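You operate a simulated robot arm through the tools that you are given. There is no shell and no other tool.

Carry out the task below with a simulated robot arm. There is one attempt and no reset: what you move stays moved.

## Task
Plug a nozzle into the middle socket, then wash the tee and elbow.
Fine: both flat in the washer basket, lid shut, one wash, run to its end.

The check looks at the end state, three seconds after you hand in, the way a careful person would. Anything else that was tipped, shoved, dropped, spilled or broken makes it a failure. A push-on lid holds only when it is set on centred and level and pressed home; a screw cap is set on level and turned clockwise until tight.

## Robot
A 7-joint arm with a two-finger parallel gripper, fixed in place. Base frame: the origin is at the foot of the arm, x ahead of it, y to its left, z up; the work surface is at about z = 80.4. Readings come in cm, rad, newtons and seconds.
Its first joint turns from -2.601 to 2.601 rad. Payload 3.43 kg.
The tool frame sits at the grasp point between the pads (the TCP): z along the fingers, y along the line on which they close. The tips reach 3 cm beyond it. The gripper opens to 9.4 cm. The fingers are 2.8 cm wide and 1 cm thick; the gripper's body (5 by 9.6 cm) begins 5.5 cm behind the TCP.
Orientation is that of the tool frame in the base frame, as a unit quaternion [w, x, y, z]. With the fingers straight down and closing along the base's y, the tool's x points along the base's -x, its y along +y and its z along -z.

## Interface
- The arm moves only by the tool send_rows. Its argument "series" is a list of rows, each a list of 3 entries, a list of its own where there are three numbers: the opening, from 0 (shut) to 1 (fully open), then the shift along the tool's x, y, z in cm, then the turn, a rotation vector about the tool's x, y, z in degrees. In form: [[jaw, [dx, dy, dz], [rx, ry, rz]], ...]. A call has 1 to 20 rows; each row shifts and turns the commanded pose from where the row before left it, along the tool's axes as they then stand. Each row takes 0.2 s and may step no farther than 5 cm and 0.15 rad from the row before; otherwise, or with a gripper value out of range, the whole call is refused. A pose out of reach is approached as far as the arm can. The call stops where the force on the tool passes 90 N (or 10 N more than at its start, if that is more) or the arm is blocked; 0.2 s more then pass. Each finger travels about 4.5 cm/s and halts on what it meets, pressing with about 35 N; the grip force reading is that of the motor and also rises with nothing between the fingers. The clock runs only during rows and for 0.2 s after the last one: add rows that do not move to give the fingers time. The reply holds the time, the measured pose of the TCP, the force on the tool along the base axes, the opening and the grip force, in the units named above and with some noise, with the torque about the TCP (base axes, N m) and any sound that the robot's microphone picked up.
- Cameras (640 x 400 px; columns grow to the right, rows downward): "scene" is fixed at [4.99, 64.99, 140.42]; the picture's right is [0.35, -0.94, 0.00], its down [-0.68, -0.25, -0.69] and it looks along [0.65, 0.24, -0.72] (base axes); focal length 214 px, centre (320, 200). "wrist" rides on the gripper at [7.6, 1.4, -10.3] in the tool frame; the picture's right is [-0.18, 0.98, 0.00], its down [-0.75, -0.14, -0.64] and it looks along [-0.63, -0.12, 0.77] (tool axes); focal length 243 px, centre (320, 200). There is no depth. A picture from a camera that has moved, and an enlarged one, comes with that camera's place and axes in the base frame and with its lens.
- snapshot(camera): a new picture of that camera. The clock stands still meanwhile.
- close_up(camera, box): a new picture of the part [left, top, right, bottom] of that camera's present view, enlarged. The clock stands still meanwhile.
- finish_job(): hands the job in; it is judged then, once.

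Places have to be worked out from the pictures, the camera data and where the tool is seen. Open the gripper and draw the arm clear of the work before you hand the job in, unless the task says otherwise.

The tools are called after "Request:" as a command line: name --argument value ..., lists and objects as JSON in quotes. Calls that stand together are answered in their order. send_rows: Moves the arm, as the interface text tells. Its arguments: {"type":"object","properties":{"series":{"type":"array"}},"required":["series"]} The other tools are called the same way: snapshot (camera) takes a picture; close_up (camera, box) takes an enlarged picture of a part of a camera's view; finish_job () hands the job in.

At the start:

```text
time: 0.0
eef_pos: [58.04, 79.96, 126.33]
tcp_rot: [0.002, 0.0, 1.0, 0.004]
contact_force: [-0.2, 0.2, 0.9]
ft_torque: [0.0, -0.02, 0.0]
grip_width: 9.4
grip_force: 0.1
```

scene: 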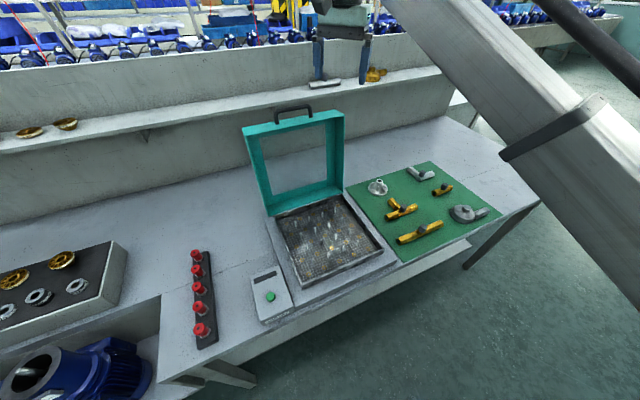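
wrist: 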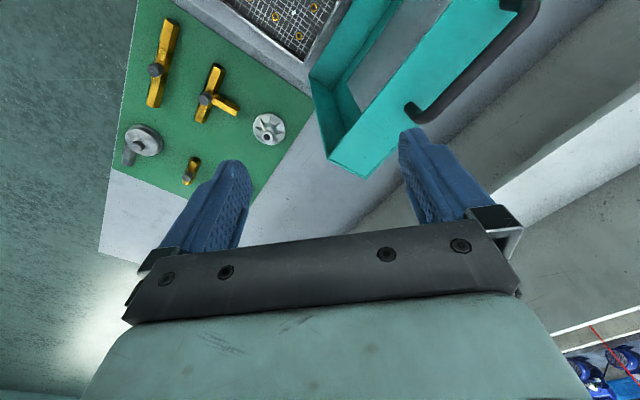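

I start by looking closely at the washer, the mat of parts and the rack of red nozzles in the scene view.

Request:
close_up --camera "scene" --box '[230, 90, 400, 330]'

Request:
close_up --camera "scene" --box '[340, 150, 510, 270]'

Request:
close_up --camera "scene" --box '[150, 230, 310, 360]'

Request:
close_up --camera "scene" --box '[260, 180, 390, 290]'

Request:
snapshot --camera "wrist"

```text
1.67 times, centred on (315, 210) of scene
camera zoom: at [4.99, 64.99, 140.42], right [0.35, -0.94, 0.0], down [-0.68, -0.25, -0.69], along [0.65, 0.24, -0.72], focal length 358 px, centre (328, 183)
```

zoom: 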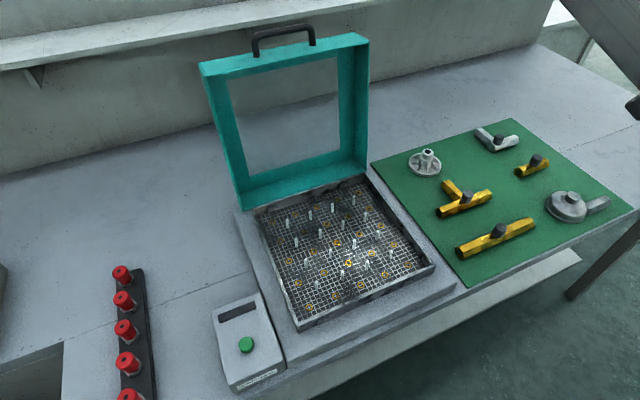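

```text
3.33 times, centred on (425, 210) of scene
camera zoom: at [4.99, 64.99, 140.42], right [0.35, -0.94, 0.0], down [-0.68, -0.25, -0.69], along [0.65, 0.24, -0.72], focal length 715 px, centre (-30, 167)
```

zoom: 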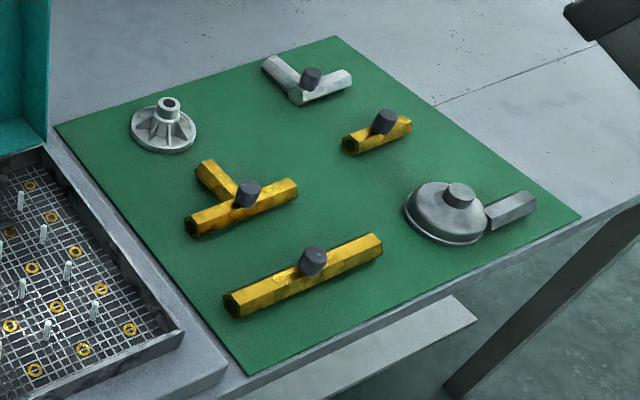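

```text
3.08 times, centred on (230, 295) of scene
camera zoom: at [4.99, 64.99, 140.42], right [0.35, -0.94, 0.0], down [-0.68, -0.25, -0.69], along [0.65, 0.24, -0.72], focal length 660 px, centre (597, -92)
```

zoom: 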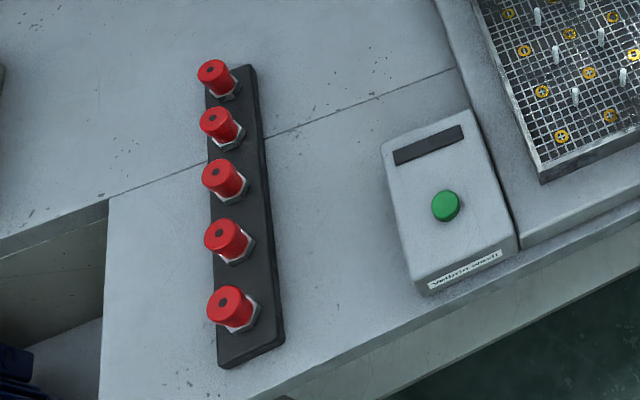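

```text
3.64 times, centred on (325, 235) of scene
camera zoom: at [4.99, 64.99, 140.42], right [0.35, -0.94, 0.0], down [-0.68, -0.25, -0.69], along [0.65, 0.24, -0.72], focal length 780 px, centre (302, 73)
```

zoom: 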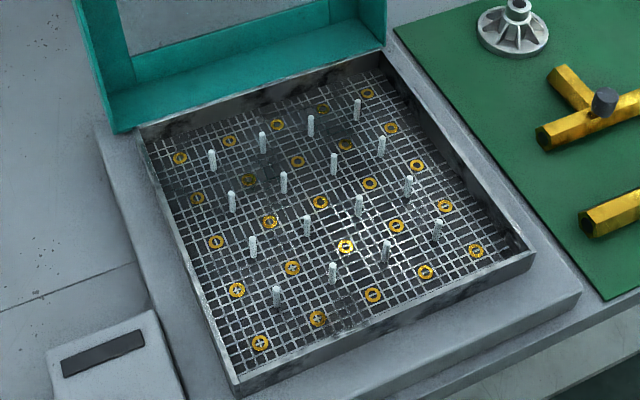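

```text
taken
camera wrist: at [50.35, 81.46, 136.49], right [0.18, 0.98, 0.01], down [0.75, -0.15, 0.65], along [0.64, -0.11, -0.76], focal length 243 px, centre (320, 200)
```

wrist: 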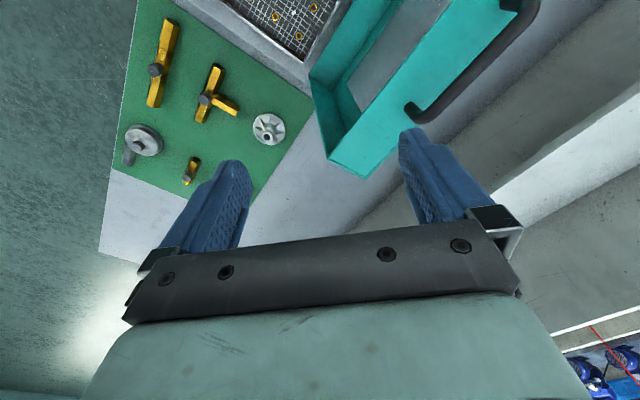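

The table runs at 45° to the base axes. The basket centre looks to be near (43, 77), the rack near (15, 102) and the mat near (65, 52). I move the arm back over the front of the basket at this height to get a better wrist view.

Request:
send_rows --series '[[1, [4, -0.7, 0], [0, 0, 0]], [1, [5, -0.7, 0], [0, 0, 0]], [1, [5, -0.7, 0], [0, 0, 0]], [1, [5, -0.7, 0], [0, 0, 0]], [1, [5, -0.7, 0], [0, 0, 0]], [1, [5, -0.7, 0], [0, 0, 0]], [1, [5, -0.7, 0], [0, 0, 0]], [1, [3, -0.1, 0], [0, 0, 0]], [1, [0, 0, 0], [0, 0, 0]]]'

Request:
snapshot --camera "wrist"

Request:
snapshot --camera "scene"

```text
refused: row 2 steps farther than a row can; nothing moved
```

```text
taken
camera wrist: at [50.35, 81.46, 136.49], right [0.18, 0.98, 0.01], down [0.75, -0.15, 0.65], along [0.64, -0.11, -0.76], focal length 243 px, centre (320, 200)
```

wrist: 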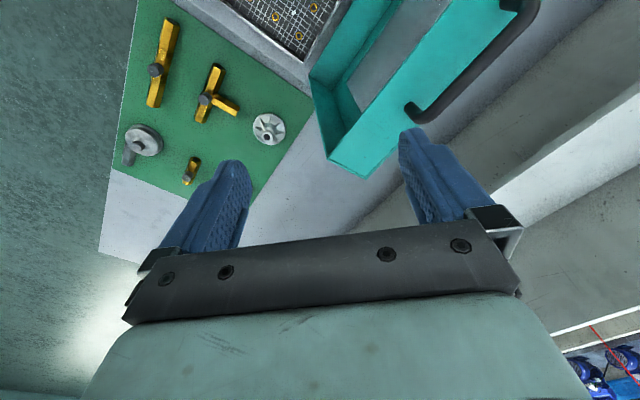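

```text
taken
```

scene: 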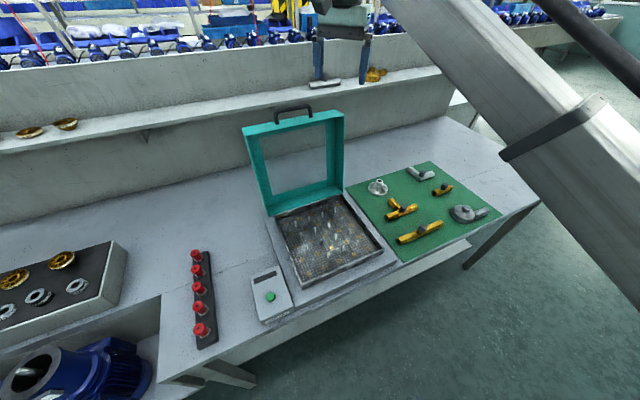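

The call was refused because one step exceeded 5 cm, so I repeat the move with smaller steps.

Request:
send_rows --series '[[1, [4, -0.7, 0], [0, 0, 0]], [1, [4.8, -0.7, 0], [0, 0, 0]], [1, [4.8, -0.7, 0], [0, 0, 0]], [1, [4.8, -0.7, 0], [0, 0, 0]], [1, [4.8, -0.7, 0], [0, 0, 0]], [1, [4.8, -0.7, 0], [0, 0, 0]], [1, [4.8, -0.7, 0], [0, 0, 0]], [1, [4.8, -0.1, 0], [0, 0, 0]], [1, [0, 0, 0], [0, 0, 0]]]'

Request:
snapshot --camera "wrist"

Request:
snapshot --camera "scene"

```text
time: 2.0
eef_pos: [21.68, 78.19, 119.42]
tcp_rot: [0.005, 0.0, 1.0, 0.009]
contact_force: [-0.3, 1.0, 0.4]
ft_torque: [-0.04, 0.06, 0.02]
grip_width: 9.41
grip_force: 0.0
out of reach, approached as far as the arm can: row 2, 3, 4, 5, 6, 7, 8
```

```text
taken
camera wrist: at [13.91, 79.52, 129.67], right [0.18, 0.98, 0.02], down [0.75, -0.15, 0.65], along [0.64, -0.1, -0.76], focal length 243 px, centre (320, 200)
```

wrist: 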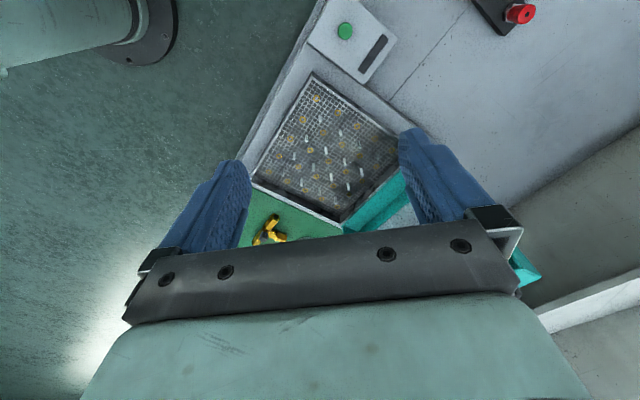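

```text
taken
```

scene: 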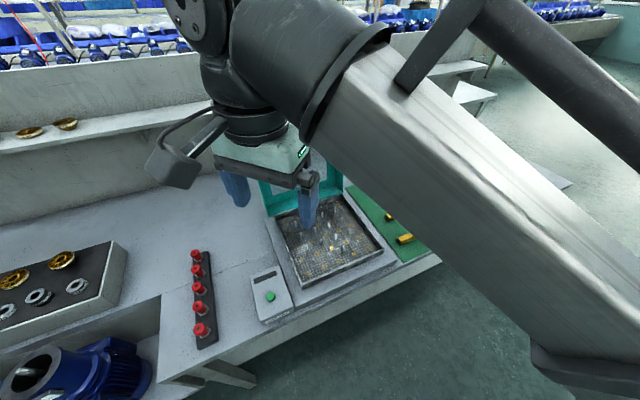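

The arm settled at z≈119, so the commanded height was out of reach here. I zoom in on the basket, control box and rack from this viewpoint.

Request:
close_up --camera "wrist" --box '[240, 60, 420, 230]'

Request:
close_up --camera "wrist" --box '[300, 0, 420, 90]'

Request:
send_rows --series '[[1, [0, 0, 0], [0, 0, 0]]]'

```text
2.35 times, centred on (330, 145) of wrist
camera zoom: at [13.91, 79.52, 129.67], right [0.18, 0.98, 0.02], down [0.75, -0.15, 0.65], along [0.64, -0.1, -0.76], focal length 571 px, centre (296, 329)
```

zoom: 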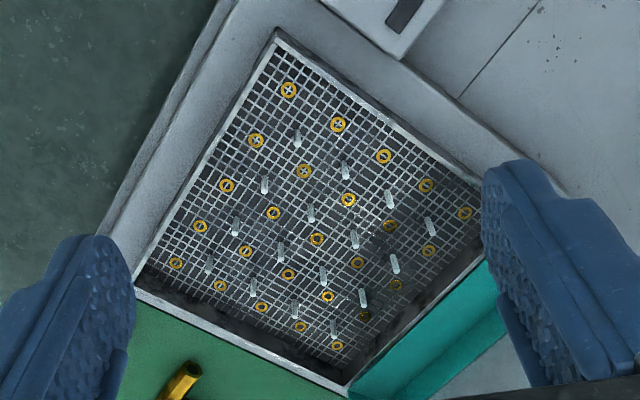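

```text
4.44 times, centred on (360, 45) of wrist
camera zoom: at [13.91, 79.52, 129.67], right [0.18, 0.98, 0.02], down [0.75, -0.15, 0.65], along [0.64, -0.1, -0.76], focal length 1078 px, centre (142, 889)
```

zoom: 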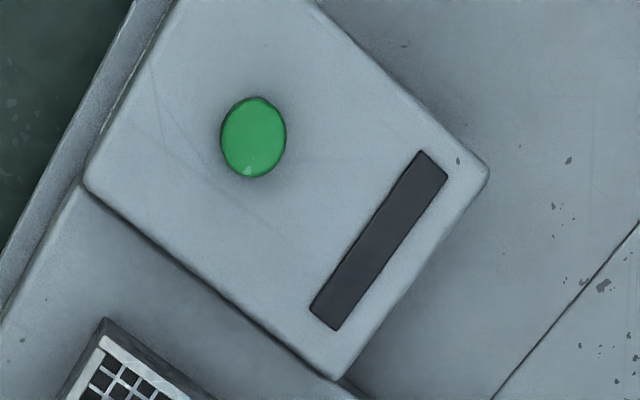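

```text
time: 2.4
eef_pos: [21.75, 78.18, 119.37]
tcp_rot: [0.004, 0.001, 1.0, 0.01]
contact_force: [-0.2, 0.2, -0.2]
ft_torque: [0.03, -0.03, -0.01]
grip_width: 9.4
grip_force: 0.1
```

The basket holds a 5×5 grid of gold ring sockets with 4×4 pins between them, so the middle socket is the centre ring. I lower a little and turn the tool by 45° to line up with the table, then look again.

Request:
send_rows --series '[[1, [0, 0, 3], [0, 0, -7.5]], [1, [0, 0, 3], [0, 0, -7.5]], [1, [0, 0, 0], [0, 0, -7.5]], [1, [0, 0, 0], [0, 0, -7.5]], [1, [0, 0, 0], [0, 0, -7.5]], [1, [0, 0, 0], [0, 0, -7.5]], [1, [0, 0, 0], [0, 0, 0]]]'

Request:
snapshot --camera "wrist"

```text
time: 4.0
eef_pos: [21.72, 78.06, 113.43]
tcp_rot: [0.004, -0.384, 0.923, 0.003]
contact_force: [0.1, 0.1, -0.3]
ft_torque: [0.02, -0.01, -0.02]
grip_width: 9.41
grip_force: 0.0
```

```text
taken
camera wrist: at [15.22, 73.83, 123.61], right [-0.57, 0.82, 0.0], down [0.63, 0.43, 0.65], along [0.53, 0.37, -0.76], focal length 243 px, centre (320, 200)
```

wrist: 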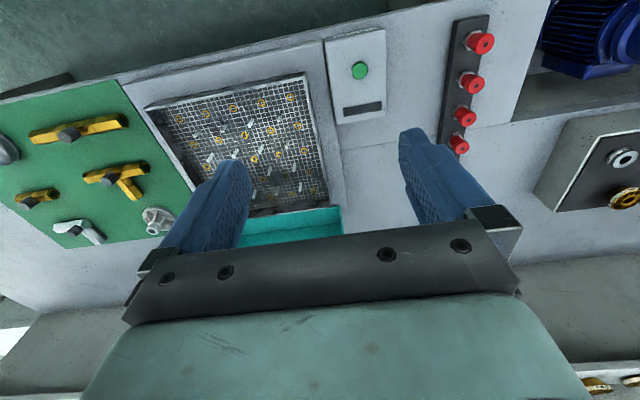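

The tool is now aligned with the table, its x axis pointing to the robot side and y to the left. I take close-ups of the rack, basket, button and parts.

Request:
close_up --camera "wrist" --box '[420, 0, 530, 170]'

Request:
close_up --camera "wrist" --box '[0, 80, 190, 250]'

Request:
close_up --camera "wrist" --box '[140, 60, 350, 240]'

```text
2.35 times, centred on (475, 85) of wrist
camera zoom: at [15.22, 73.83, 123.61], right [-0.57, 0.82, 0.0], down [0.63, 0.43, 0.65], along [0.53, 0.37, -0.76], focal length 571 px, centre (-45, 471)
```

zoom: 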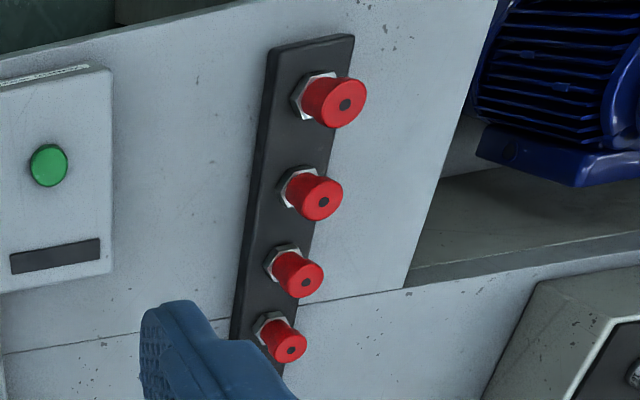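

```text
2.35 times, centred on (95, 165) of wrist
camera zoom: at [15.22, 73.83, 123.61], right [-0.57, 0.82, 0.0], down [0.63, 0.43, 0.65], along [0.53, 0.37, -0.76], focal length 571 px, centre (849, 282)
```

zoom: 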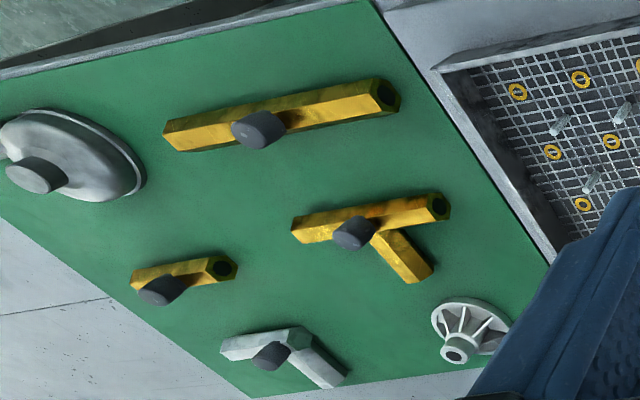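

```text
2.22 times, centred on (245, 150) of wrist
camera zoom: at [15.22, 73.83, 123.61], right [-0.57, 0.82, 0.0], down [0.63, 0.43, 0.65], along [0.53, 0.37, -0.76], focal length 539 px, centre (487, 311)
```

zoom: 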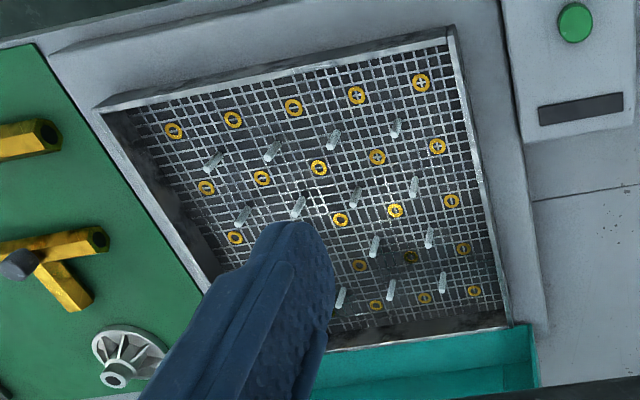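

The nearest red nozzle looks to be at about p=-61.7, q=71.7, where p=(x-y)/√2 runs along the table edge and q=(x+y)/√2 runs away from the arm. I move over it with the gripper open, staying well above, to measure it.

Request:
send_rows --series '[[1, [-0.2, 4.4, 1.5], [0, 0, 0]], [1, [-0.2, 4.4, 1.5], [0, 0, 0]], [1, [-0.2, 4.4, 1.5], [0, 0, 0]], [1, [-0.2, 4.4, 1.5], [0, 0, 0]], [1, [-0.2, 4.3, 1.5], [0, 0, 0]], [1, [0, 0, 3], [0, 0, 0]], [1, [0, 0, 3], [0, 0, 0]], [1, [0, 0, 0], [0, 0, 0]]]'

Request:
snapshot --camera "wrist"

Request:
snapshot --camera "scene"

```text
time: 5.8
eef_pos: [7.01, 94.54, 99.7]
tcp_rot: [0.005, -0.383, 0.924, 0.003]
contact_force: [-0.2, -0.1, -0.4]
ft_torque: [0.0, 0.02, 0.0]
grip_width: 9.37
grip_force: 0.1
```

```text
taken
camera wrist: at [0.59, 90.18, 109.94], right [-0.56, 0.83, 0.0], down [0.63, 0.43, 0.65], along [0.53, 0.37, -0.76], focal length 243 px, centre (320, 200)
```

wrist: 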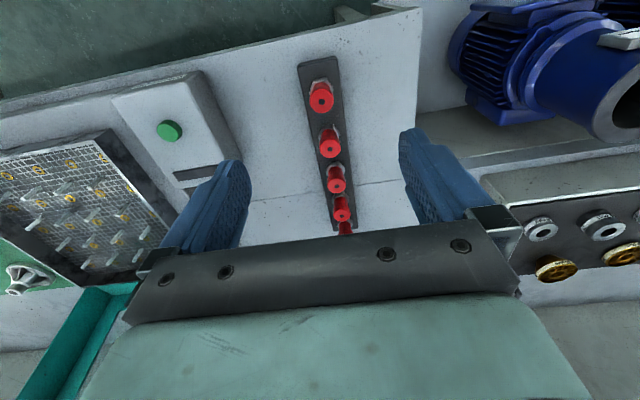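

```text
taken
```

scene: 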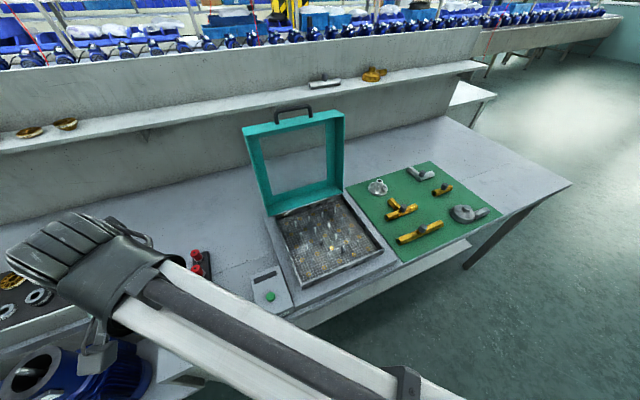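

The nozzles now sit between the fingers in the picture. I zoom in on them.

Request:
close_up --camera "wrist" --box '[270, 50, 390, 240]'

Request:
close_up --camera "wrist" --box '[295, 60, 350, 120]'

```text
2.11 times, centred on (330, 145) of wrist
camera zoom: at [0.59, 90.18, 109.94], right [-0.56, 0.83, 0.0], down [0.63, 0.43, 0.65], along [0.53, 0.37, -0.76], focal length 511 px, centre (299, 316)
```

zoom: 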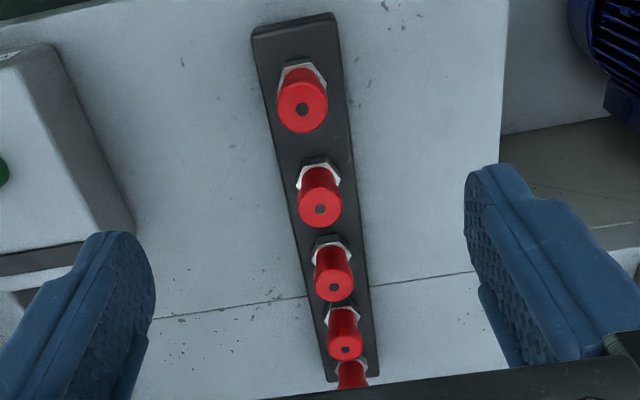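

```text
6.67 times, centred on (322, 90) of wrist
camera zoom: at [0.59, 90.18, 109.94], right [-0.56, 0.83, 0.0], down [0.63, 0.43, 0.65], along [0.53, 0.37, -0.76], focal length 1618 px, centre (303, 933)
```

zoom: 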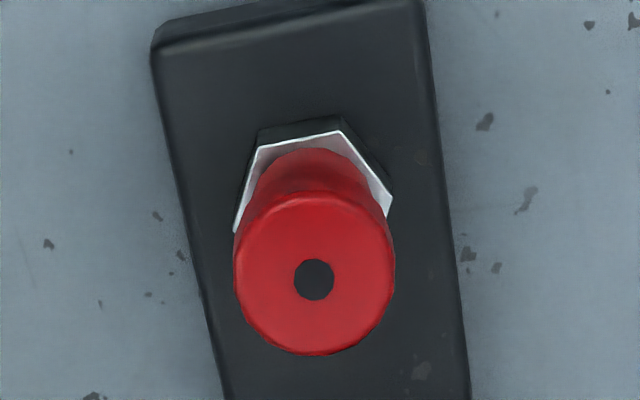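

The nozzle is about 2.2 cm across and sits roughly 0.25 cm left of and 0.4 cm nearer than the TCP. I correct for that, descend to just above its top, and look again.

Request:
send_rows --series '[[1, [0.35, 0.24, 4], [0, 0, 0]], [1, [0, 0, 3.5], [0, 0, 0]], [1, [0, 0, 0], [0, 0, 0]]]'

Request:
snapshot --camera "wrist"

Request:
snapshot --camera "scene"

```text
time: 6.6
eef_pos: [6.66, 94.37, 92.49]
tcp_rot: [0.004, -0.383, 0.924, 0.002]
contact_force: [0.3, 0.0, -0.9]
ft_torque: [-0.02, 0.02, -0.01]
grip_width: 9.4
grip_force: 0.0
```

```text
taken
camera wrist: at [0.17, 90.11, 102.59], right [-0.56, 0.83, 0.0], down [0.63, 0.43, 0.65], along [0.53, 0.37, -0.76], focal length 243 px, centre (320, 200)
```

wrist: 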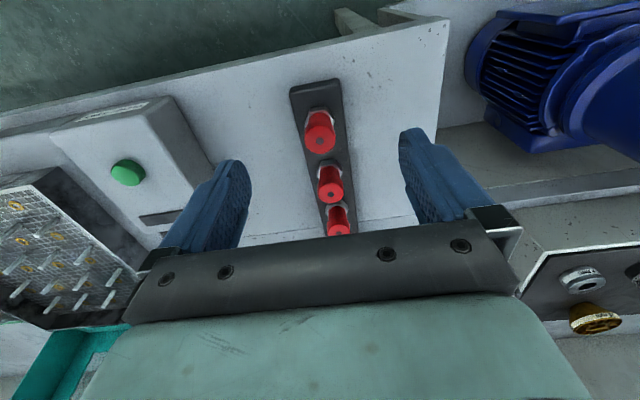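

```text
taken
```

scene: 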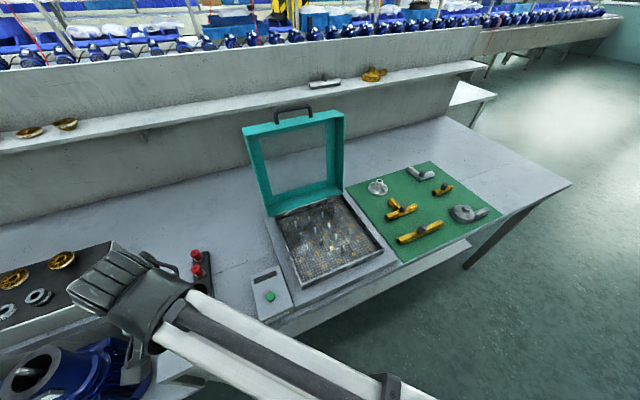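

I zoom in on the near nozzle from this lower viewpoint, so I can triangulate its height against the last view.

Request:
close_up --camera "wrist" --box '[280, 80, 370, 180]'

Request:
close_up --camera "wrist" --box '[290, 90, 350, 160]'

```text
4.00 times, centred on (325, 130) of wrist
camera zoom: at [0.17, 90.11, 102.59], right [-0.56, 0.83, 0.0], down [0.63, 0.43, 0.65], along [0.53, 0.37, -0.76], focal length 970 px, centre (300, 480)
```

zoom: 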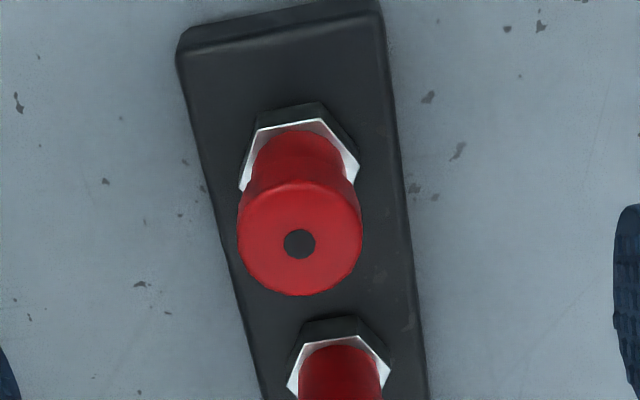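

```text
5.71 times, centred on (320, 125) of wrist
camera zoom: at [0.17, 90.11, 102.59], right [-0.56, 0.83, 0.0], down [0.63, 0.43, 0.65], along [0.53, 0.37, -0.76], focal length 1386 px, centre (320, 629)
```

zoom: 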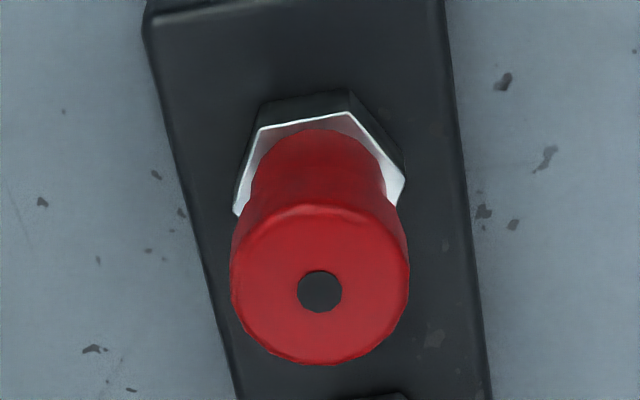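

Triangulating the two views puts the nozzle top at z≈87.0 and the top of its nut at z≈84.0, with the TCP centred over it. I descend so the tips are just above the nut, then close.

Request:
send_rows --series '[[0.6, [0, 0, 2.6], [0, 0, 0]], [0.6, [0, 0, 2.5], [0, 0, 0]], [0.6, [0, 0, 0], [0, 0, 0]]]'

Request:
close_up --camera "wrist" --box '[200, 80, 440, 240]'

```text
time: 7.4
eef_pos: [6.75, 94.42, 87.22]
tcp_rot: [0.005, -0.382, 0.924, 0.003]
contact_force: [0.6, -0.5, 0.1]
ft_torque: [0.0, -0.01, 0.0]
grip_width: 5.65
grip_force: 0.1
```

```text
2.50 times, centred on (320, 160) of wrist
camera zoom: at [0.18, 90.16, 97.47], right [-0.56, 0.83, 0.0], down [0.63, 0.43, 0.65], along [0.53, 0.37, -0.76], focal length 606 px, centre (320, 300)
```

zoom: 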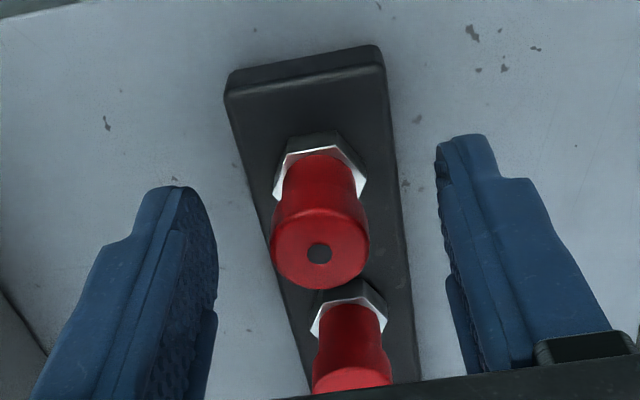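

The fingers straddle the nozzle evenly, so I close on it.

Request:
send_rows --series '[[0.35, [0, 0, 0], [0, 0, 0]], [0.2, [0, 0, 0], [0, 0, 0]], [0.2, [0, 0, 0], [0, 0, 0]], [0, [0, 0, 0], [0, 0, 0]], [0, [0, 0, 0], [0, 0, 0]], [0, [0, 0, 0], [0, 0, 0]]]'

Request:
close_up --camera "wrist" --box '[200, 80, 440, 240]'

```text
time: 8.8
eef_pos: [6.73, 94.46, 87.19]
tcp_rot: [0.005, -0.382, 0.924, 0.003]
contact_force: [0.2, -0.5, 0.7]
ft_torque: [0.0, -0.02, 0.02]
grip_width: 2.2
grip_force: 34.7
```

```text
2.50 times, centred on (320, 160) of wrist
camera zoom: at [0.19, 90.16, 97.49], right [-0.56, 0.83, 0.0], down [0.63, 0.43, 0.65], along [0.53, 0.37, -0.76], focal length 606 px, centre (320, 300)
```

zoom: 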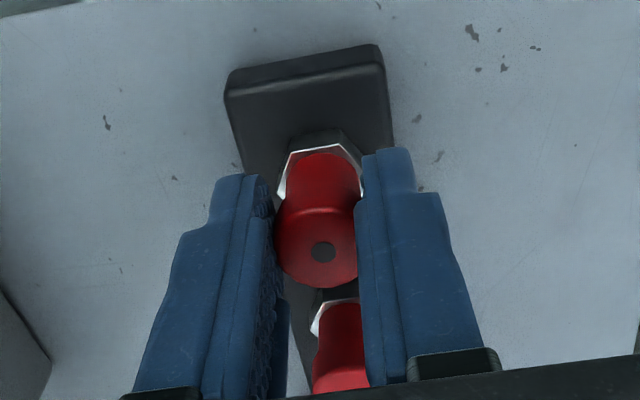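

The grip is solid at 2.2 cm. I pull straight up slowly and watch the force.

Request:
send_rows --series '[[0, [0, 0, -0.4], [0, 0, 0]], [0, [0, 0, -0.4], [0, 0, 0]], [0, [0, 0, -0.4], [0, 0, 0]], [0, [0, 0, -0.4], [0, 0, 0]]]'

Request:
close_up --camera "wrist" --box '[200, 80, 440, 240]'

```text
time: 9.8
eef_pos: [6.72, 94.47, 88.95]
tcp_rot: [0.004, -0.383, 0.924, 0.003]
contact_force: [0.4, -0.7, -0.1]
ft_torque: [0.0, 0.0, -0.02]
grip_width: 2.22
grip_force: 35.2
```

```text
2.50 times, centred on (320, 160) of wrist
camera zoom: at [0.2, 90.18, 99.19], right [-0.56, 0.83, 0.0], down [0.63, 0.43, 0.65], along [0.53, 0.37, -0.76], focal length 606 px, centre (320, 300)
```

zoom: 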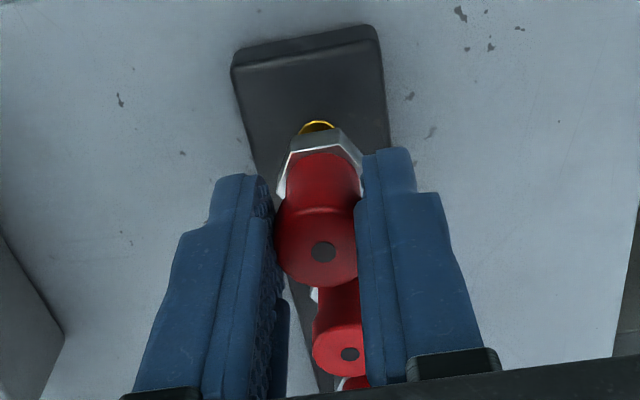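

The nozzle is lifting together with its nut, and a gold socket ring shows in the rail beneath it. I keep lifting clear.

Request:
send_rows --series '[[0, [0, 0, -1], [0, 0, 0]], [0, [0, 0, -1.5], [0, 0, 0]], [0, [0, 0, -3], [0, 0, 0]], [0, [0, 0, -4], [0, 0, 0]], [0, [0, 0, -4], [0, 0, 0]], [0, [0, 0, 0], [0, 0, 0]]]'

Request:
snapshot --camera "wrist"

Request:
snapshot --camera "scene"

Request:
close_up --camera "wrist" --box '[260, 80, 380, 200]'

```text
time: 11.2
eef_pos: [6.66, 94.2, 102.6]
tcp_rot: [0.004, -0.383, 0.924, 0.002]
contact_force: [0.1, -0.5, -0.2]
ft_torque: [0.02, 0.03, 0.01]
grip_width: 2.18
grip_force: 35.2
```

```text
taken
camera wrist: at [0.04, 89.96, 112.77], right [-0.56, 0.83, 0.0], down [0.63, 0.43, 0.65], along [0.53, 0.37, -0.76], focal length 243 px, centre (320, 200)
```

wrist: 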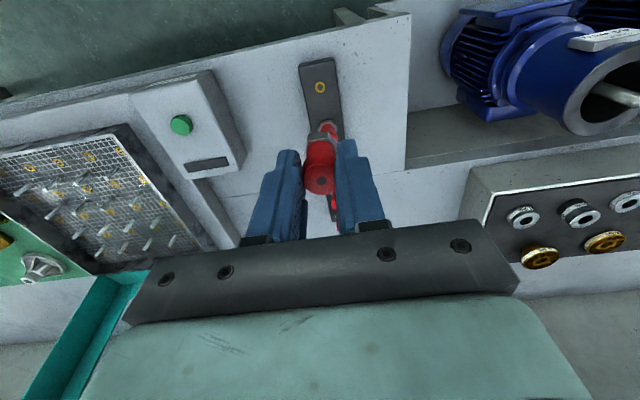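

```text
taken
```

scene: 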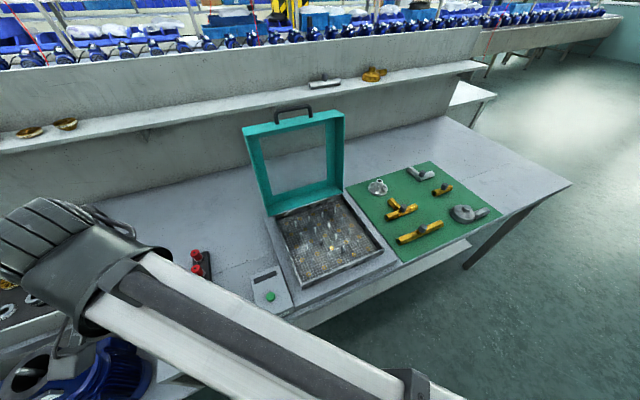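

```text
3.33 times, centred on (320, 140) of wrist
camera zoom: at [0.04, 89.96, 112.77], right [-0.56, 0.83, 0.0], down [0.63, 0.43, 0.65], along [0.53, 0.37, -0.76], focal length 809 px, centre (320, 400)
```

zoom: 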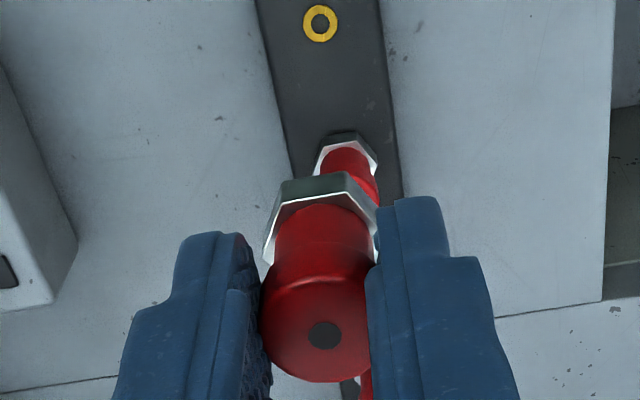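

The nozzle is held level and the rail shows its gold ring at z≈83.0. Now I carry the nozzle over the basket centre at this height.

Request:
send_rows --series '[[0, [-1.4, -4.2, 0], [0, 0, 0]], [0, [-1.4, -4.2, 0], [0, 0, 0]], [0, [-1.4, -4.2, 0], [0, 0, 0]], [0, [-1.4, -4.2, 0], [0, 0, 0]], [0, [-1.4, -4.2, 0], [0, 0, 0]], [0, [-1.4, -4.2, 0], [0, 0, 0]], [0, [-1.4, -4.2, 0], [0, 0, 0]], [0, [-1.4, -4.2, 0], [0, 0, 0]], [0, [-1.4, -3.9, 0], [0, 0, 0]], [0, [0, 0, 0], [0, 0, 0]]]'

Request:
snapshot --camera "wrist"

Request:
snapshot --camera "scene"

Request:
close_up --camera "wrist" --box '[220, 40, 420, 200]'

```text
time: 13.4
eef_pos: [41.93, 76.74, 102.71]
tcp_rot: [0.004, -0.383, 0.924, 0.003]
contact_force: [-0.1, 0.2, -2.2]
ft_torque: [0.02, 0.02, -0.01]
grip_width: 2.23
grip_force: 35.0
```

```text
taken
camera wrist: at [35.49, 72.5, 112.83], right [-0.57, 0.82, 0.0], down [0.63, 0.43, 0.65], along [0.53, 0.37, -0.76], focal length 243 px, centre (320, 200)
```

wrist: 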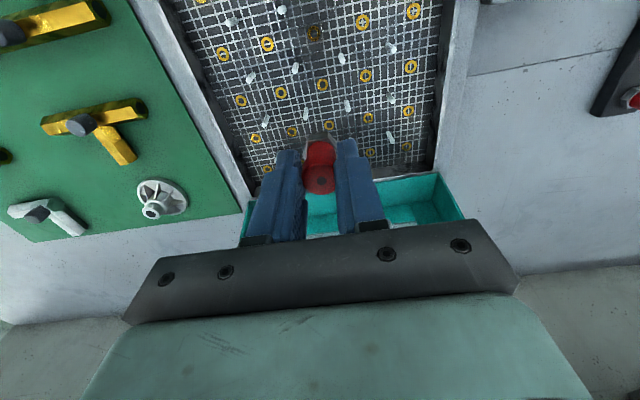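

```text
taken
```

scene: 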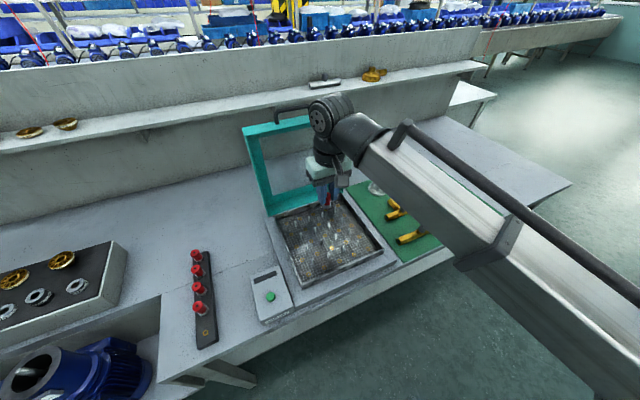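

```text
2.50 times, centred on (320, 120) of wrist
camera zoom: at [35.49, 72.5, 112.83], right [-0.57, 0.82, 0.0], down [0.63, 0.43, 0.65], along [0.53, 0.37, -0.76], focal length 606 px, centre (320, 400)
```

zoom: 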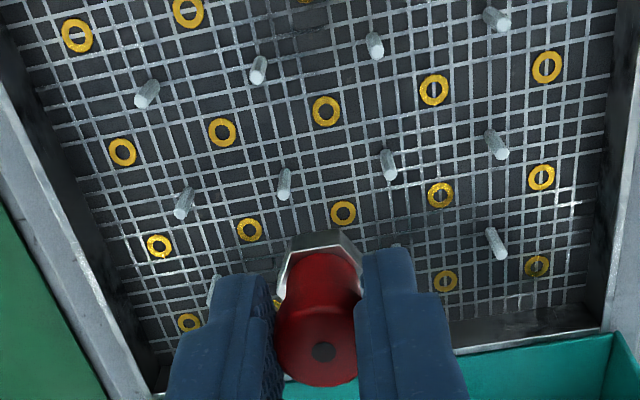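

The middle ring is at about p=-24.9, q=84.05, and the TCP is at p=-24.6, q=83.9. I correct for that and descend partway to measure again.

Request:
send_rows --series '[[0, [-0.1, 0.26, 3], [0, 0, 0]], [0, [0, 0, 3], [0, 0, 0]], [0, [0, 0, 2.5], [0, 0, 0]], [0, [0, 0, 0], [0, 0, 0]]]'

Request:
close_up --camera "wrist" --box '[220, 40, 420, 200]'

Request:
close_up --camera "scene" --box '[260, 150, 390, 290]'

```text
time: 14.4
eef_pos: [41.96, 76.97, 94.09]
tcp_rot: [0.005, -0.383, 0.924, 0.002]
contact_force: [-0.2, -0.7, -0.6]
ft_torque: [0.0, 0.0, 0.02]
grip_width: 2.22
grip_force: 34.7
```

```text
2.50 times, centred on (320, 120) of wrist
camera zoom: at [35.46, 72.57, 104.32], right [-0.56, 0.83, 0.0], down [0.63, 0.43, 0.65], along [0.53, 0.37, -0.76], focal length 606 px, centre (320, 400)
```

zoom: 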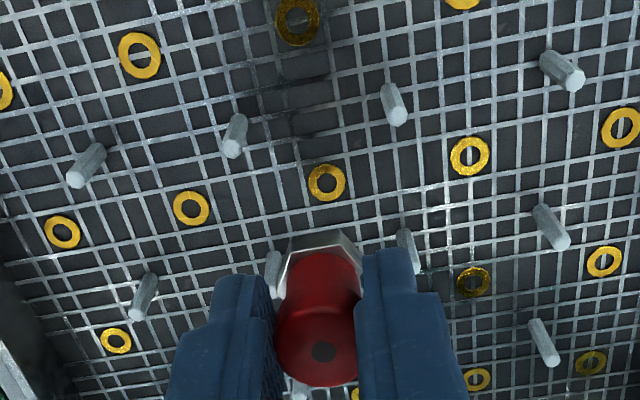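

```text
2.86 times, centred on (325, 220) of scene
camera zoom: at [4.99, 64.99, 140.42], right [0.35, -0.94, 0.0], down [-0.68, -0.25, -0.69], along [0.65, 0.24, -0.72], focal length 613 px, centre (306, 143)
```

zoom: 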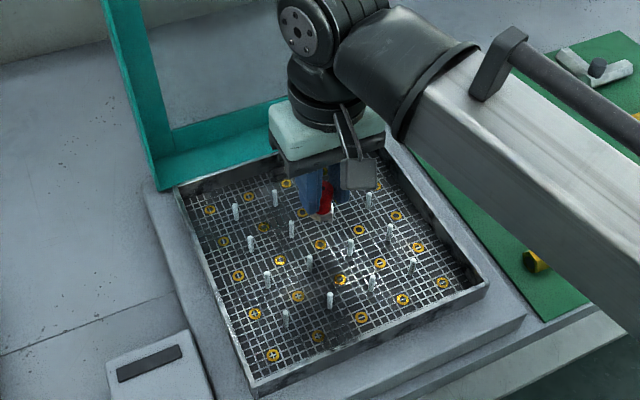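

Using the reported camera axes, I get the middle socket at p≈-25.1, q≈83.6, z≈84.8. The held nozzle sits about 0.35 cm outward of the TCP. I shift to line the nozzle up with the socket, lower a little and check in both cameras.

Request:
send_rows --series '[[0, [0.85, 0.29, 0], [0, 0, 0]], [0, [0, 0, 1.3], [0, 0, 0]], [0, [0, 0, 0], [0, 0, 0]]]'

Request:
close_up --camera "wrist" --box '[260, 80, 380, 200]'

Request:
close_up --camera "scene" --box '[300, 180, 360, 250]'

```text
time: 15.2
eef_pos: [41.04, 76.6, 92.76]
tcp_rot: [0.005, -0.383, 0.924, 0.003]
contact_force: [1.0, -0.1, -0.2]
ft_torque: [0.0, -0.02, -0.02]
grip_width: 2.21
grip_force: 35.3
```

```text
3.33 times, centred on (320, 140) of wrist
camera zoom: at [34.66, 72.26, 102.99], right [-0.56, 0.83, 0.0], down [0.63, 0.43, 0.65], along [0.53, 0.37, -0.76], focal length 809 px, centre (320, 400)
```

zoom: 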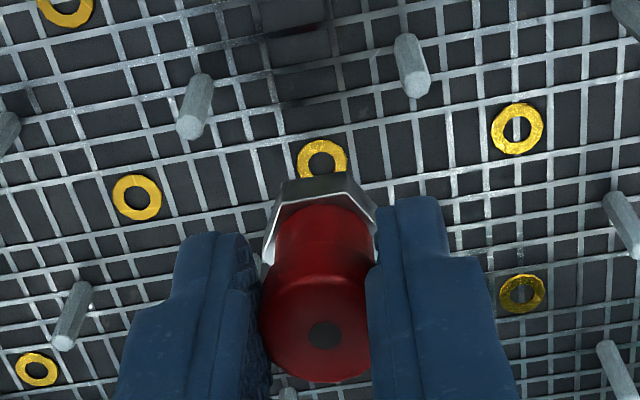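

```text
5.71 times, centred on (330, 215) of scene
camera zoom: at [4.99, 64.99, 140.42], right [0.35, -0.94, 0.0], down [-0.68, -0.25, -0.69], along [0.65, 0.24, -0.72], focal length 1226 px, centre (263, 114)
```

zoom: 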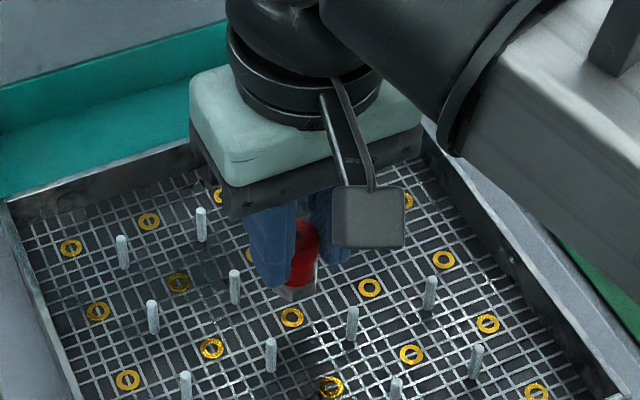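

In the scene view the nut hangs just above the middle ring. I zoom in further to judge the lateral alignment.

Request:
close_up --camera "scene" --box '[315, 215, 345, 240]'

Request:
close_up --camera "wrist" --box '[290, 110, 350, 190]'

```text
16.00 times, centred on (330, 228) of scene
camera zoom: at [4.99, 64.99, 140.42], right [0.35, -0.94, 0.0], down [-0.68, -0.25, -0.69], along [0.65, 0.24, -0.72], focal length 3432 px, centre (160, -240)
```

zoom: 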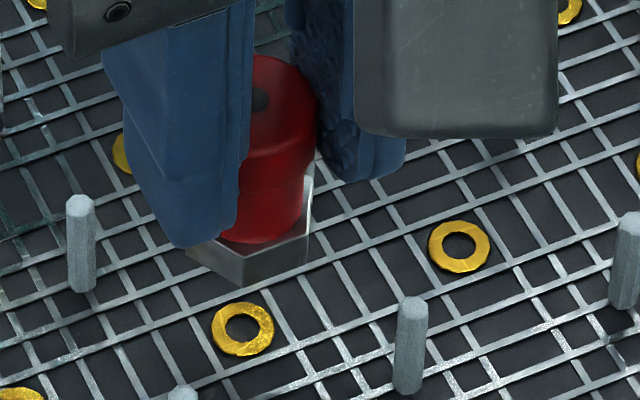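

```text
5.00 times, centred on (320, 150) of wrist
camera zoom: at [34.66, 72.26, 102.99], right [-0.56, 0.83, 0.0], down [0.63, 0.43, 0.65], along [0.53, 0.37, -0.76], focal length 1213 px, centre (320, 450)
```

zoom: 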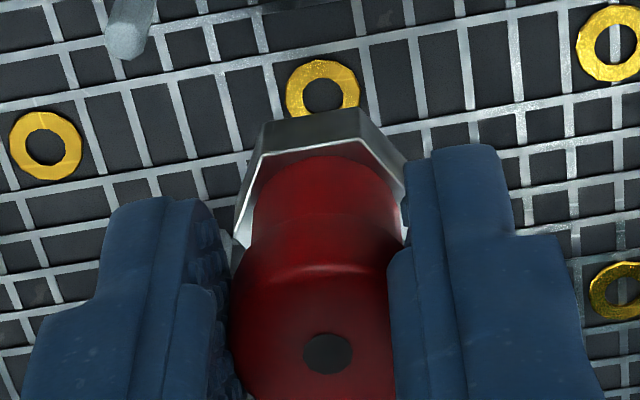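

The wrist view puts the nozzle axis and the ring within about 0.05 cm of each other, and the scene view agrees within about 0.15 cm. I lower in small steps and watch the force.

Request:
send_rows --series '[[0, [0.03, 0.05, 0.4], [0, 0, 0]], [0, [0, 0, 0.4], [0, 0, 0]], [0, [0, 0, 0.3], [0, 0, 0]], [0, [0, 0, 0], [0, 0, 0]]]'

Request:
close_up --camera "scene" --box '[315, 215, 345, 240]'

Request:
close_up --camera "wrist" --box '[290, 110, 350, 190]'

```text
time: 16.2
eef_pos: [40.97, 76.62, 91.64]
tcp_rot: [0.005, -0.383, 0.924, 0.003]
contact_force: [0.2, -1.0, -0.6]
ft_torque: [0.0, -0.01, 0.01]
grip_width: 2.21
grip_force: 35.2
```

```text
16.00 times, centred on (330, 228) of scene
camera zoom: at [4.99, 64.99, 140.42], right [0.35, -0.94, 0.0], down [-0.68, -0.25, -0.69], along [0.65, 0.24, -0.72], focal length 3432 px, centre (160, -240)
```

zoom: 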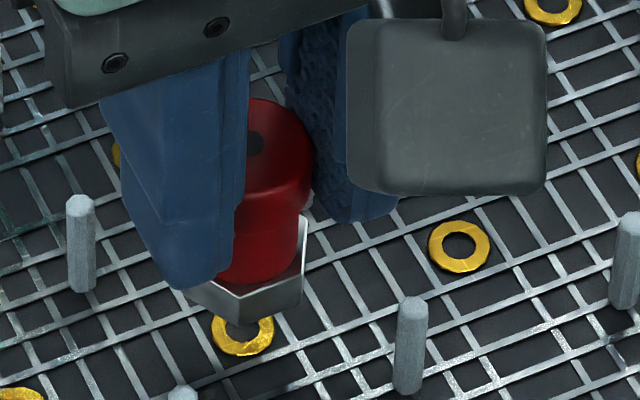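

```text
5.00 times, centred on (320, 150) of wrist
camera zoom: at [34.58, 72.29, 101.8], right [-0.56, 0.83, 0.0], down [0.63, 0.43, 0.65], along [0.53, 0.37, -0.76], focal length 1213 px, centre (320, 450)
```

zoom: 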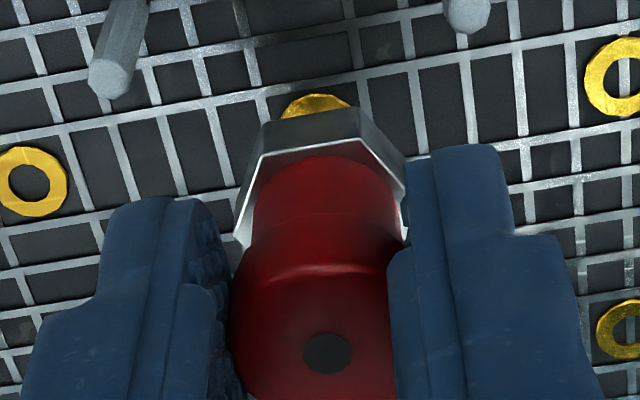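

Alignment looks good in the scene view, with the nut centred over the ring. I keep lowering in small increments.

Request:
send_rows --series '[[0, [0, 0, 0.3], [0, 0, 0]], [0, [0, 0, 0.3], [0, 0, 0]], [0, [0, 0, 0], [0, 0, 0]]]'

Request:
close_up --camera "scene" --box '[315, 215, 345, 240]'

```text
time: 17.0
eef_pos: [40.99, 76.66, 91.12]
tcp_rot: [0.004, -0.381, 0.924, 0.002]
contact_force: [-0.1, 0.1, -0.8]
ft_torque: [0.02, -0.03, -0.01]
grip_width: 2.22
grip_force: 35.3
```

```text
16.00 times, centred on (330, 228) of scene
camera zoom: at [4.99, 64.99, 140.42], right [0.35, -0.94, 0.0], down [-0.68, -0.25, -0.69], along [0.65, 0.24, -0.72], focal length 3432 px, centre (160, -240)
```

zoom: 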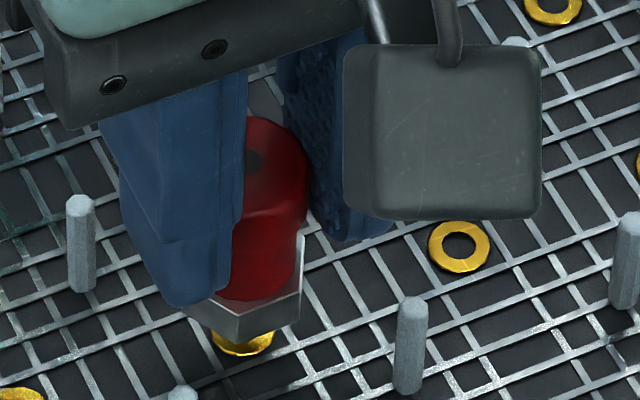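

There is no contact force yet and the nut is about 1.1 cm above the ring, still centred. I continue down.

Request:
send_rows --series '[[0, [0, 0, 0.3], [0, 0, 0]], [0, [0, 0, 0.2], [0, 0, 0]], [0, [0, 0, 0], [0, 0, 0]]]'

Request:
close_up --camera "scene" --box '[315, 215, 345, 240]'

```text
time: 17.8
eef_pos: [41.09, 76.71, 90.57]
tcp_rot: [0.004, -0.382, 0.924, 0.002]
contact_force: [0.1, -0.2, -0.7]
ft_torque: [-0.01, 0.01, 0.01]
grip_width: 2.24
grip_force: 35.4
```

```text
16.00 times, centred on (330, 228) of scene
camera zoom: at [4.99, 64.99, 140.42], right [0.35, -0.94, 0.0], down [-0.68, -0.25, -0.69], along [0.65, 0.24, -0.72], focal length 3432 px, centre (160, -240)
```

zoom: 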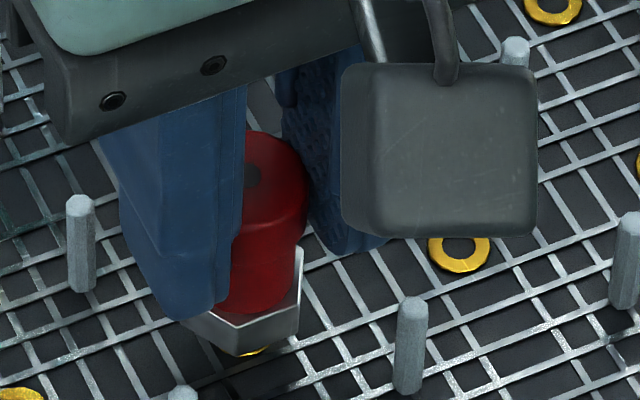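

The nut is about 0.7 cm above the ring and there is still no force. I continue with smaller steps to seat it.

Request:
send_rows --series '[[0, [0, 0, 0.2], [0, 0, 0]], [0, [0, 0, 0.2], [0, 0, 0]], [0, [0, 0, 0], [0, 0, 0]]]'

Request:
close_up --camera "scene" --box '[315, 215, 345, 240]'

```text
time: 18.6
eef_pos: [41.04, 76.66, 90.18]
tcp_rot: [0.004, -0.383, 0.924, 0.003]
contact_force: [0.1, -0.8, -0.2]
ft_torque: [-0.03, 0.0, -0.01]
grip_width: 2.24
grip_force: 35.3
```

```text
16.00 times, centred on (330, 228) of scene
camera zoom: at [4.99, 64.99, 140.42], right [0.35, -0.94, 0.0], down [-0.68, -0.25, -0.69], along [0.65, 0.24, -0.72], focal length 3432 px, centre (160, -240)
```

zoom: 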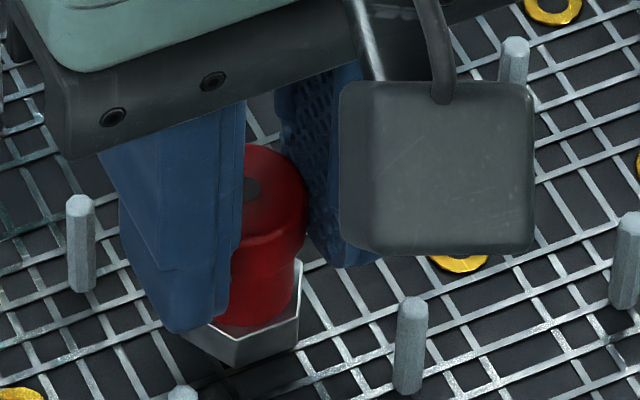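

About 0.25 cm remains before the nut seats, so I go down gently to contact.

Request:
send_rows --series '[[0, [0, 0, 0.15], [0, 0, 0]], [0, [0, 0, 0.1], [0, 0, 0]], [0, [0, 0, 0.1], [0, 0, 0]], [0, [0, 0, 0], [0, 0, 0]]]'

Request:
close_up --camera "scene" --box '[315, 215, 345, 240]'

```text
time: 19.6
eef_pos: [41.13, 76.54, 89.8]
tcp_rot: [0.004, -0.383, 0.924, 0.003]
contact_force: [-0.6, -1.0, 0.0]
ft_torque: [0.0, -0.01, -0.03]
grip_width: 2.21
grip_force: 34.9
```

```text
16.00 times, centred on (330, 228) of scene
camera zoom: at [4.99, 64.99, 140.42], right [0.35, -0.94, 0.0], down [-0.68, -0.25, -0.69], along [0.65, 0.24, -0.72], focal length 3432 px, centre (160, -240)
```

zoom: 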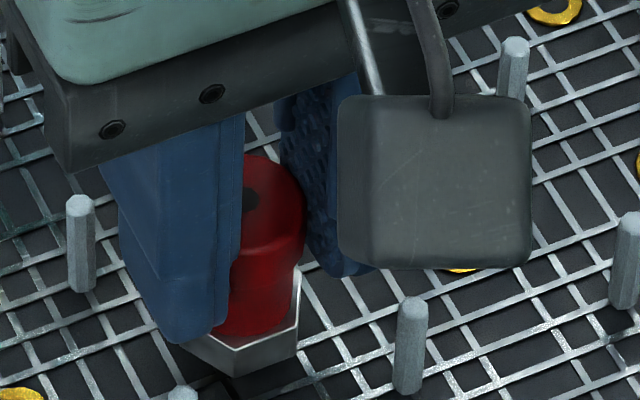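

Still no reaction force, so I keep pressing down gently in 0.1 cm steps.

Request:
send_rows --series '[[0, [0, 0, 0.1], [0, 0, 0]], [0, [0, 0, 0.1], [0, 0, 0]], [0, [0, 0, 0.1], [0, 0, 0]], [0, [0, 0, 0], [0, 0, 0]]]'

Request:
close_up --camera "scene" --box '[315, 215, 345, 240]'

Request:
close_up --camera "wrist" --box '[260, 80, 380, 200]'

```text
time: 20.6
eef_pos: [41.17, 76.52, 89.4]
tcp_rot: [0.005, -0.383, 0.924, 0.003]
contact_force: [0.2, -0.3, -0.5]
ft_torque: [-0.03, -0.04, 0.01]
grip_width: 2.23
grip_force: 35.4
```

```text
16.00 times, centred on (330, 228) of scene
camera zoom: at [4.99, 64.99, 140.42], right [0.35, -0.94, 0.0], down [-0.68, -0.25, -0.69], along [0.65, 0.24, -0.72], focal length 3432 px, centre (160, -240)
```

zoom: 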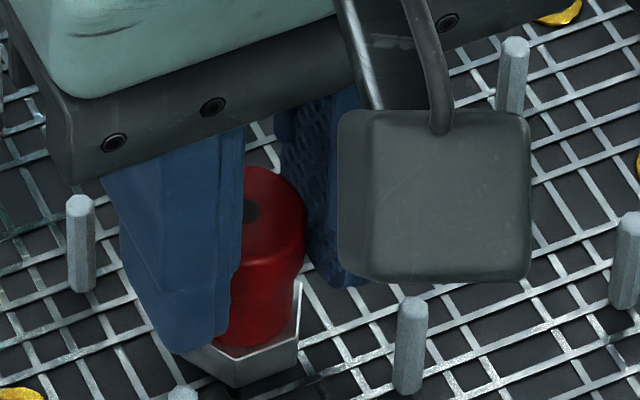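

```text
3.33 times, centred on (320, 140) of wrist
camera zoom: at [34.66, 72.36, 99.62], right [-0.56, 0.83, 0.0], down [0.63, 0.43, 0.65], along [0.53, 0.37, -0.76], focal length 809 px, centre (320, 400)
```

zoom: 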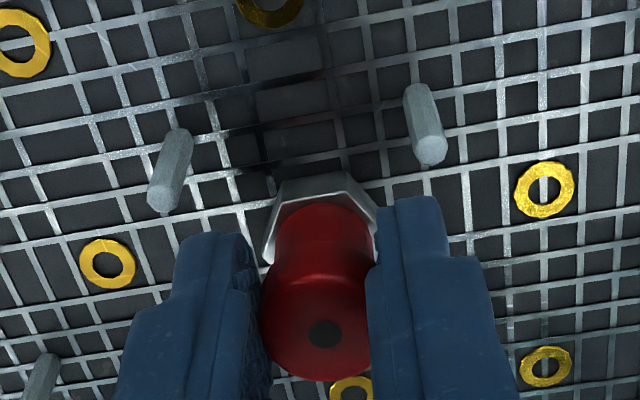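

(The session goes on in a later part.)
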